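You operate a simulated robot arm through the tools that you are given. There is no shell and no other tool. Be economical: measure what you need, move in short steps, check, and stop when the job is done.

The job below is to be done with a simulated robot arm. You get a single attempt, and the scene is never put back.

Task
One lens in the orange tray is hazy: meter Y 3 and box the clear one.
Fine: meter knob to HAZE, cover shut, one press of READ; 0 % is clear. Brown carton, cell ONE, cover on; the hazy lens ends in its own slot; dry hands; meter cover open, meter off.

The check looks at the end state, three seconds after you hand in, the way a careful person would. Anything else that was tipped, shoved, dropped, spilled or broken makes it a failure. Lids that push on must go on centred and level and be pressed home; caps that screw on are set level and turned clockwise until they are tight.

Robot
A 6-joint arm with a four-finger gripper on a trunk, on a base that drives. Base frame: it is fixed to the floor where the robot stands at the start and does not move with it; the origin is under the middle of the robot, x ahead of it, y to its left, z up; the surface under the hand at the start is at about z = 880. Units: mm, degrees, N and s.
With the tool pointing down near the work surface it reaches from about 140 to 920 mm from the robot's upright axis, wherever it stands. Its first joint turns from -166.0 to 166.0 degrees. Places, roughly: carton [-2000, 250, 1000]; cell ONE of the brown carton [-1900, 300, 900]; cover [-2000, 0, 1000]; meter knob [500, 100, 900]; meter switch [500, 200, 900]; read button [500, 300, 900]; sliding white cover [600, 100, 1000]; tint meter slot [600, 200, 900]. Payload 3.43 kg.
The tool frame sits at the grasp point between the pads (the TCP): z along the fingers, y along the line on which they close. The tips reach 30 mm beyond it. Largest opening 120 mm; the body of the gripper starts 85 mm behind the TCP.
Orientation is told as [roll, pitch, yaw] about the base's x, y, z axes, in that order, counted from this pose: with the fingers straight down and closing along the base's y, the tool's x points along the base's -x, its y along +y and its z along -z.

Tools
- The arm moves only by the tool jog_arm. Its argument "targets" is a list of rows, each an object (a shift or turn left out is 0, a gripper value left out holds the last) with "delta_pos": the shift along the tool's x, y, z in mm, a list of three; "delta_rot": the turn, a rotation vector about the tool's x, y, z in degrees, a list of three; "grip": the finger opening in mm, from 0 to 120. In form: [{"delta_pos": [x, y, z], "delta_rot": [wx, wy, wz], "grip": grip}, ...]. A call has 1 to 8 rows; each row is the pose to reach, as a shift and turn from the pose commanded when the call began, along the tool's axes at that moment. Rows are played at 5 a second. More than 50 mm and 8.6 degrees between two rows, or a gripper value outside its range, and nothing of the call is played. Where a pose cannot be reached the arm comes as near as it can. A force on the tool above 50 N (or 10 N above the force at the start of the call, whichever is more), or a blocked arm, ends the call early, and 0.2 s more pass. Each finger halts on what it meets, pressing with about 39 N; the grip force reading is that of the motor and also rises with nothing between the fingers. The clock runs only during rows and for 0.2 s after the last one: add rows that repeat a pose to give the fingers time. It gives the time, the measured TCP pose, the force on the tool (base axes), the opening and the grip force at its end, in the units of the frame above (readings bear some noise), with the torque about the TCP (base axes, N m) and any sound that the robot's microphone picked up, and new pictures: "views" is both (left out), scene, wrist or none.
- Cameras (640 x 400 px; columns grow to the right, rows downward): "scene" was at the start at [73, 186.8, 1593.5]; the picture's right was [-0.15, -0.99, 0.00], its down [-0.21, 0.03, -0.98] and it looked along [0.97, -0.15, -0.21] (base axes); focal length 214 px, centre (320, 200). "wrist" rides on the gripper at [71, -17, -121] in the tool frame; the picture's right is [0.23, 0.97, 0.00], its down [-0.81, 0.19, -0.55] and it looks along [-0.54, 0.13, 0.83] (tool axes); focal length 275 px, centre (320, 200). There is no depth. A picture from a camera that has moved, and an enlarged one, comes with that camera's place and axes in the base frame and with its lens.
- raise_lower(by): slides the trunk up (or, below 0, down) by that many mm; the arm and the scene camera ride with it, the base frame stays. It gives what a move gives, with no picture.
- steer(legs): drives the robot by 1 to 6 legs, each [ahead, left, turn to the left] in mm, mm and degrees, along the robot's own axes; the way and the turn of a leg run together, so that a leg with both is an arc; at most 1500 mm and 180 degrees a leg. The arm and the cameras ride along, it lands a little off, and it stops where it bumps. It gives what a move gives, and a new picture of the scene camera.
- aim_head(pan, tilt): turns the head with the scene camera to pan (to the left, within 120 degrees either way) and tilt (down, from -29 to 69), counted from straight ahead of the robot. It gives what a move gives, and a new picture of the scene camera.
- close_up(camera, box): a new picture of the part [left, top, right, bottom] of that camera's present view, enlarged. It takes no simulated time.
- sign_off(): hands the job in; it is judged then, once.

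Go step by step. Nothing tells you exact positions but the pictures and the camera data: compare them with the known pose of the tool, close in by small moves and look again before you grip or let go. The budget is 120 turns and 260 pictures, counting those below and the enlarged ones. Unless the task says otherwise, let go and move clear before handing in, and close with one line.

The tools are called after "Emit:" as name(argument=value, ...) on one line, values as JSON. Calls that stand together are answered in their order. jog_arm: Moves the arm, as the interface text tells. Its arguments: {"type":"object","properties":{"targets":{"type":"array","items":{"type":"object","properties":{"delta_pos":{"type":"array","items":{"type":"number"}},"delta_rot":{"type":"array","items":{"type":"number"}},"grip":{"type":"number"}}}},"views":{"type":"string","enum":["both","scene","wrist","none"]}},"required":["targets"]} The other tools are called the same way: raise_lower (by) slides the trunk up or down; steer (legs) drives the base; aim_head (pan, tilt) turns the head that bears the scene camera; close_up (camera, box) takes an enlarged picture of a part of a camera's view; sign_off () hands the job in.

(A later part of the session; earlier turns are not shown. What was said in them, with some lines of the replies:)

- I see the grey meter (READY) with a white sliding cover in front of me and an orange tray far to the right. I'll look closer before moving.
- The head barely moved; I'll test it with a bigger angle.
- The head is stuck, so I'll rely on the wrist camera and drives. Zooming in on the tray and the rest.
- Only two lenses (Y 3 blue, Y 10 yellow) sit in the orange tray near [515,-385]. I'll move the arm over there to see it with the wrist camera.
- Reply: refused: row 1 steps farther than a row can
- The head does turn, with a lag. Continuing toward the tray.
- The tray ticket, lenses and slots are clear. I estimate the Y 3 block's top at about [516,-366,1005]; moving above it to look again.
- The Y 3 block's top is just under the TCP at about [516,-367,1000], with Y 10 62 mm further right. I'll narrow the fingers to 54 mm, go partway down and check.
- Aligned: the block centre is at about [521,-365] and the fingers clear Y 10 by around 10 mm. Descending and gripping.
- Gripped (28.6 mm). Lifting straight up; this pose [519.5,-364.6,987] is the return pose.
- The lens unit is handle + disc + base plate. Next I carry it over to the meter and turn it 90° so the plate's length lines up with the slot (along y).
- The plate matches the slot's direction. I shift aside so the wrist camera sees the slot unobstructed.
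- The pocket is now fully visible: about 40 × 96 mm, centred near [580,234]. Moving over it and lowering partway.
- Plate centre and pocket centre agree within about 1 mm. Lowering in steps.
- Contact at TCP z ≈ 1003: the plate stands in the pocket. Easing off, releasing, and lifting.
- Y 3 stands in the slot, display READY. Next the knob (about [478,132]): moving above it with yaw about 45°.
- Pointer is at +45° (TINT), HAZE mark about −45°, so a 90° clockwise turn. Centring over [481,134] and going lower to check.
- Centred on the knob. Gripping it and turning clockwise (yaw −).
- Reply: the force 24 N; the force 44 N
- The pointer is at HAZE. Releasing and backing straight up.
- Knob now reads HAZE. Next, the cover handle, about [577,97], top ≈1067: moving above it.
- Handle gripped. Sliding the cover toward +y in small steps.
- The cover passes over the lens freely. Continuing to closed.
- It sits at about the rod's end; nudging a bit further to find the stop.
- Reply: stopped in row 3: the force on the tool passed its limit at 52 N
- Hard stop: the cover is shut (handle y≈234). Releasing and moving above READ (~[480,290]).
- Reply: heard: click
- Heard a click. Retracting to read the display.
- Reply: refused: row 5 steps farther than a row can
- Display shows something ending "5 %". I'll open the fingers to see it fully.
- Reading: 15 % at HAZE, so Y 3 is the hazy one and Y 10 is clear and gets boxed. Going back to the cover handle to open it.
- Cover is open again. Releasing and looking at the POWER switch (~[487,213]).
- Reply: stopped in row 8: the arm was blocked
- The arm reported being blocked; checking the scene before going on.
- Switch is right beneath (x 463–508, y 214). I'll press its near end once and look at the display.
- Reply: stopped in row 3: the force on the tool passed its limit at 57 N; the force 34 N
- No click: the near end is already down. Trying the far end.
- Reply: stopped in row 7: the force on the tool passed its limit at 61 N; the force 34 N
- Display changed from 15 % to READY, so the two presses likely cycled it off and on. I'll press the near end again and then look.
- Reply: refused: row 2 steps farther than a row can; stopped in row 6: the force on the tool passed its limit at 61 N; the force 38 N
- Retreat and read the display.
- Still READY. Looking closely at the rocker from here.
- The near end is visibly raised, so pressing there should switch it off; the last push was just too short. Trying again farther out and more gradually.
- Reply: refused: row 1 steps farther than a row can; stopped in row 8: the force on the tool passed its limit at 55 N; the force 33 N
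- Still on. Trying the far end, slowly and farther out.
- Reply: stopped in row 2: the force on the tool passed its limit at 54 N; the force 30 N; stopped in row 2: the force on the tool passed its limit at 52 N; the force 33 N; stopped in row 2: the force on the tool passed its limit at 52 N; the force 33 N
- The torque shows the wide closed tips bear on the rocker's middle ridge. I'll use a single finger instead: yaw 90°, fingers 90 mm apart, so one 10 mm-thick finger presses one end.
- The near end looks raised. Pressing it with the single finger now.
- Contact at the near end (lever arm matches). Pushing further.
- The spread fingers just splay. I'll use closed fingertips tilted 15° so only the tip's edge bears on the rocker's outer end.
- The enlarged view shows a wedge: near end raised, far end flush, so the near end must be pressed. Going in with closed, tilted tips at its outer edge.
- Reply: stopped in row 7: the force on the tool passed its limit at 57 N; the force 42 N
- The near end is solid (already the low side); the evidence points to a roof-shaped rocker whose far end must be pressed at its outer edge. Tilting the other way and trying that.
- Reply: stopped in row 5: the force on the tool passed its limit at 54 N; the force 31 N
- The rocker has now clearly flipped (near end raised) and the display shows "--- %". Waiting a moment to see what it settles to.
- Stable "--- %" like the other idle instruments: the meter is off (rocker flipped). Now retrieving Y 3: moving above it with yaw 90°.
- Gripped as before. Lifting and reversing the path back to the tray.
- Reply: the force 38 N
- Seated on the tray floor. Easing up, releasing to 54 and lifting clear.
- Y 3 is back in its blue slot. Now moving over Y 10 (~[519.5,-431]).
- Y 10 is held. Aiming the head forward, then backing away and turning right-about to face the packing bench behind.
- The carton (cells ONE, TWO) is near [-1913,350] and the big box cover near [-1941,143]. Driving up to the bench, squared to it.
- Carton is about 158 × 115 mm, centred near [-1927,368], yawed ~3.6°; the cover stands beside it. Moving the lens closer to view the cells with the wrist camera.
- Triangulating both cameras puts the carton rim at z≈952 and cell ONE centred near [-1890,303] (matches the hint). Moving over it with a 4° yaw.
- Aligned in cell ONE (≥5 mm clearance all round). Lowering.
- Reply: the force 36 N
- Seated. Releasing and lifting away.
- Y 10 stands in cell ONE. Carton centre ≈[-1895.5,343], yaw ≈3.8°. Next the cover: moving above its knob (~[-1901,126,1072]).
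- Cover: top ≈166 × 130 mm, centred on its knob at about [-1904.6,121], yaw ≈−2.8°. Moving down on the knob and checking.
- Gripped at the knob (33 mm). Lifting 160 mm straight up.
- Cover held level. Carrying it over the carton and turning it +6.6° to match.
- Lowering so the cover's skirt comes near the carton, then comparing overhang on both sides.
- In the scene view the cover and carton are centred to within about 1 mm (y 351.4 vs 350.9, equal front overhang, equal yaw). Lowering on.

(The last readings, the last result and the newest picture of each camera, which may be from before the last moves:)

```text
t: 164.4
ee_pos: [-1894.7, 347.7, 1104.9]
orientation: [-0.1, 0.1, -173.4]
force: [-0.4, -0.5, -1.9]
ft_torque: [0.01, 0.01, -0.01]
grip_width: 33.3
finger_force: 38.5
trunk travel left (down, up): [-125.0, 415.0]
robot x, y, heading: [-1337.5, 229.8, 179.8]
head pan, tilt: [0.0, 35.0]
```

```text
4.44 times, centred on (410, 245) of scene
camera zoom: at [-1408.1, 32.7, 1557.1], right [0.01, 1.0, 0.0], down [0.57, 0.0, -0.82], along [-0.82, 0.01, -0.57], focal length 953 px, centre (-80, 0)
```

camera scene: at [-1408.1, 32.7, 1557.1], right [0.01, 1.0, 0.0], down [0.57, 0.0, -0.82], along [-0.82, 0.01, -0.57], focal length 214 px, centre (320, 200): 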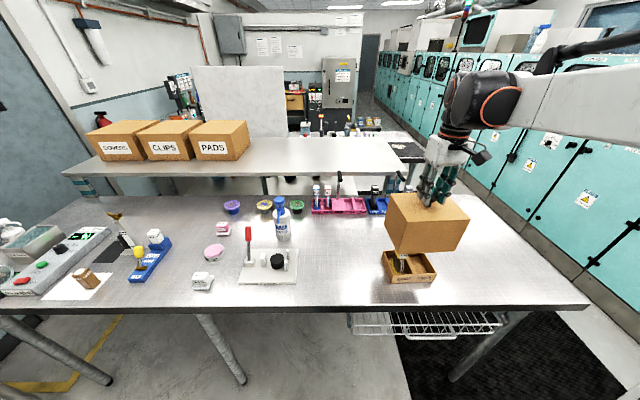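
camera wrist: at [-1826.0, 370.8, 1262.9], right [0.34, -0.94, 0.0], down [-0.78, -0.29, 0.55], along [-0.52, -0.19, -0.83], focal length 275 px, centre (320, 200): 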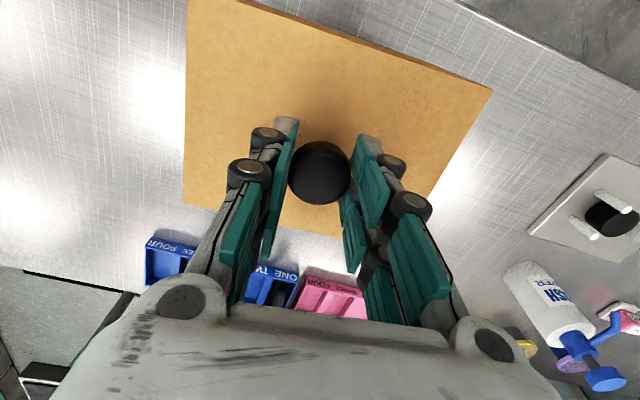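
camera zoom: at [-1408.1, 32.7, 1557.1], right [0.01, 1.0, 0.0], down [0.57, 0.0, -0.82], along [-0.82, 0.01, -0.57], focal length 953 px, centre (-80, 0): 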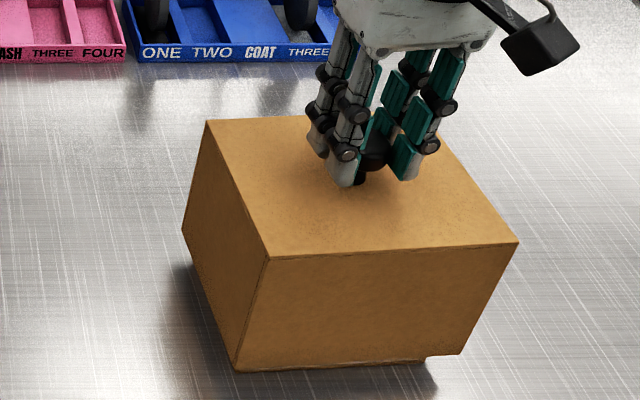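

The skirt is already past the rim with no contact force. Continuing slowly to the seat.

Emit:
jog_arm(targets=[{"delta_pos": [0, 0, 4]}, {"delta_pos": [0, 0, 8]}, {"delta_pos": [0, 0, 11]}, {"delta_pos": [0, 0, 14]}, {"delta_pos": [0, 0, 17]}, {"delta_pos": [0, 0, 20]}], views="none")

```text
t: 165.8
ee_pos: [-1895.0, 347.3, 1086.7]
orientation: [-0.2, 0.1, -173.4]
force: [-1.1, -0.1, -1.4]
ft_torque: [0.03, 0.02, 0.01]
grip_width: 32.9
finger_force: 39.3
trunk travel left (down, up): [-125.0, 415.0]
robot x, y, heading: [-1338.8, 231.6, 179.8]
head pan, tilt: [0.0, 35.0]
```

Emit:
jog_arm(targets=[{"delta_pos": [0, 0, 2]}, {"delta_pos": [0, 0, 3]}, {"delta_pos": [0, 0, 4]}, {"delta_pos": [0, 0, 5]}, {"delta_pos": [0, 0, 6]}, {"delta_pos": [0, 0, 7]}, {"delta_pos": [0, 0, 8]}], views="none")

Emit:
close_up(camera="scene", box=[350, 200, 470, 290])

```text
t: 167.4
ee_pos: [-1896.0, 346.0, 1079.0]
orientation: [-0.2, -0.1, -173.2]
force: [-11.2, -0.4, 45.4]
ft_torque: [-0.14, 0.45, -0.04]
grip_width: 33.0
finger_force: 38.9
trunk travel left (down, up): [-125.0, 415.0]
robot x, y, heading: [-1338.4, 233.7, 179.3]
head pan, tilt: [0.0, 35.0]
```

```text
4.44 times, centred on (410, 245) of scene
camera zoom: at [-1406.3, 31.9, 1557.3], right [0.01, 1.0, 0.0], down [0.57, 0.0, -0.82], along [-0.82, 0.01, -0.57], focal length 953 px, centre (-80, 0)
```

zoom: 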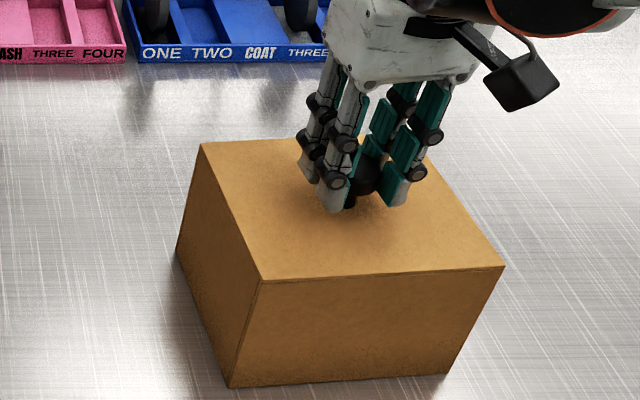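

The cover is down to bench level (same height as it rested originally) and pressed at ~45 N. Releasing and lifting away.

Emit:
jog_arm(targets=[{"delta_pos": [0, 0, -4]}, {"delta_pos": [0, 0, -4], "grip": 42}, {"delta_pos": [0, 0, -4], "grip": 56}, {"delta_pos": [0, 0, -4], "grip": 56}, {"delta_pos": [0, 0, -30]}, {"delta_pos": [0, 0, -75]}, {"delta_pos": [0, 0, -120]}, {"delta_pos": [20, 0, -150]}], views="both")

Emit:
close_up(camera="scene", box=[350, 200, 470, 290])

```text
t: 169.2
ee_pos: [-1878.1, 349.7, 1228.7]
orientation: [-0.1, 0.1, -173.4]
force: [-1.1, -0.1, -0.1]
ft_torque: [-0.02, 0.03, 0.03]
grip_width: 56.0
finger_force: 0.1
trunk travel left (down, up): [-125.0, 415.0]
robot x, y, heading: [-1340.0, 234.9, 179.5]
head pan, tilt: [0.0, 35.0]
camera scene: at [-1407.8, 32.5, 1557.1], right [0.01, 1.0, 0.0], down [0.57, 0.0, -0.82], along [-0.82, 0.01, -0.57], focal length 214 px, centre (320, 200)
camera wrist: at [-1806.6, 374.1, 1349.7], right [0.34, -0.94, 0.0], down [-0.78, -0.28, 0.55], along [-0.52, -0.19, -0.83], focal length 275 px, centre (320, 200)
```

scene: 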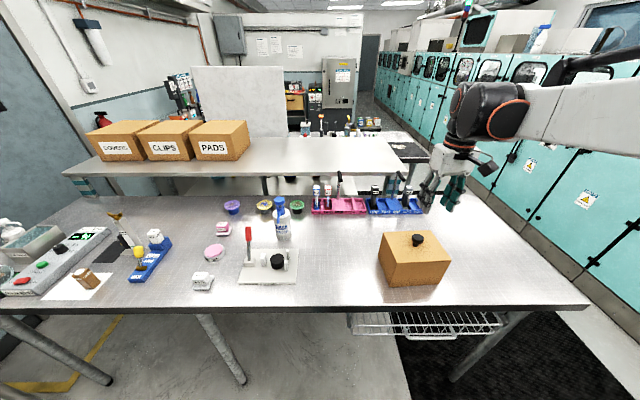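
wrist: 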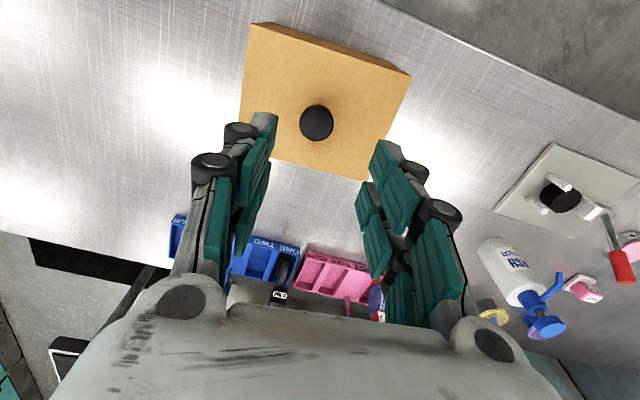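

```text
4.44 times, centred on (410, 245) of scene
camera zoom: at [-1407.8, 32.5, 1557.1], right [0.01, 1.0, 0.0], down [0.57, 0.0, -0.82], along [-0.82, 0.01, -0.57], focal length 953 px, centre (-80, 0)
```

zoom: 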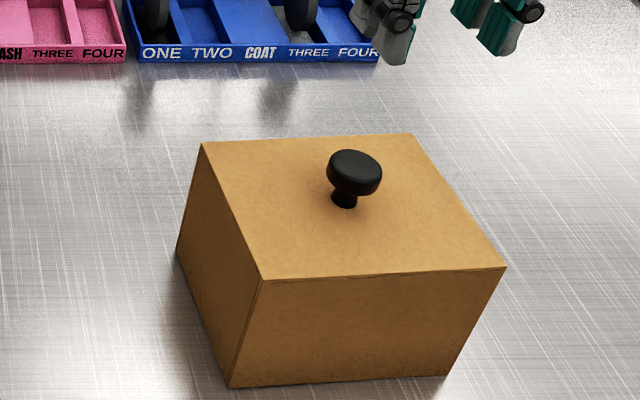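

Y 10 is in cell ONE with the cover seated and level. Y 3 is back in its own slot, and the meter cover is open with the rocker flipped to off. The hand is clear, so I'm handing in.

Emit:
sign_off()

```text
The job is handed in.
```

I metered Y 3 at HAZE and it read 15 %, so it is the hazy lens and went back to its own tray slot; Y 10, taken as the clear one but not metered, is in carton cell ONE with the cover pressed home. The meter cover is open, and I take the meter to be off because the power rocker flipped and the display now shows "--- %".
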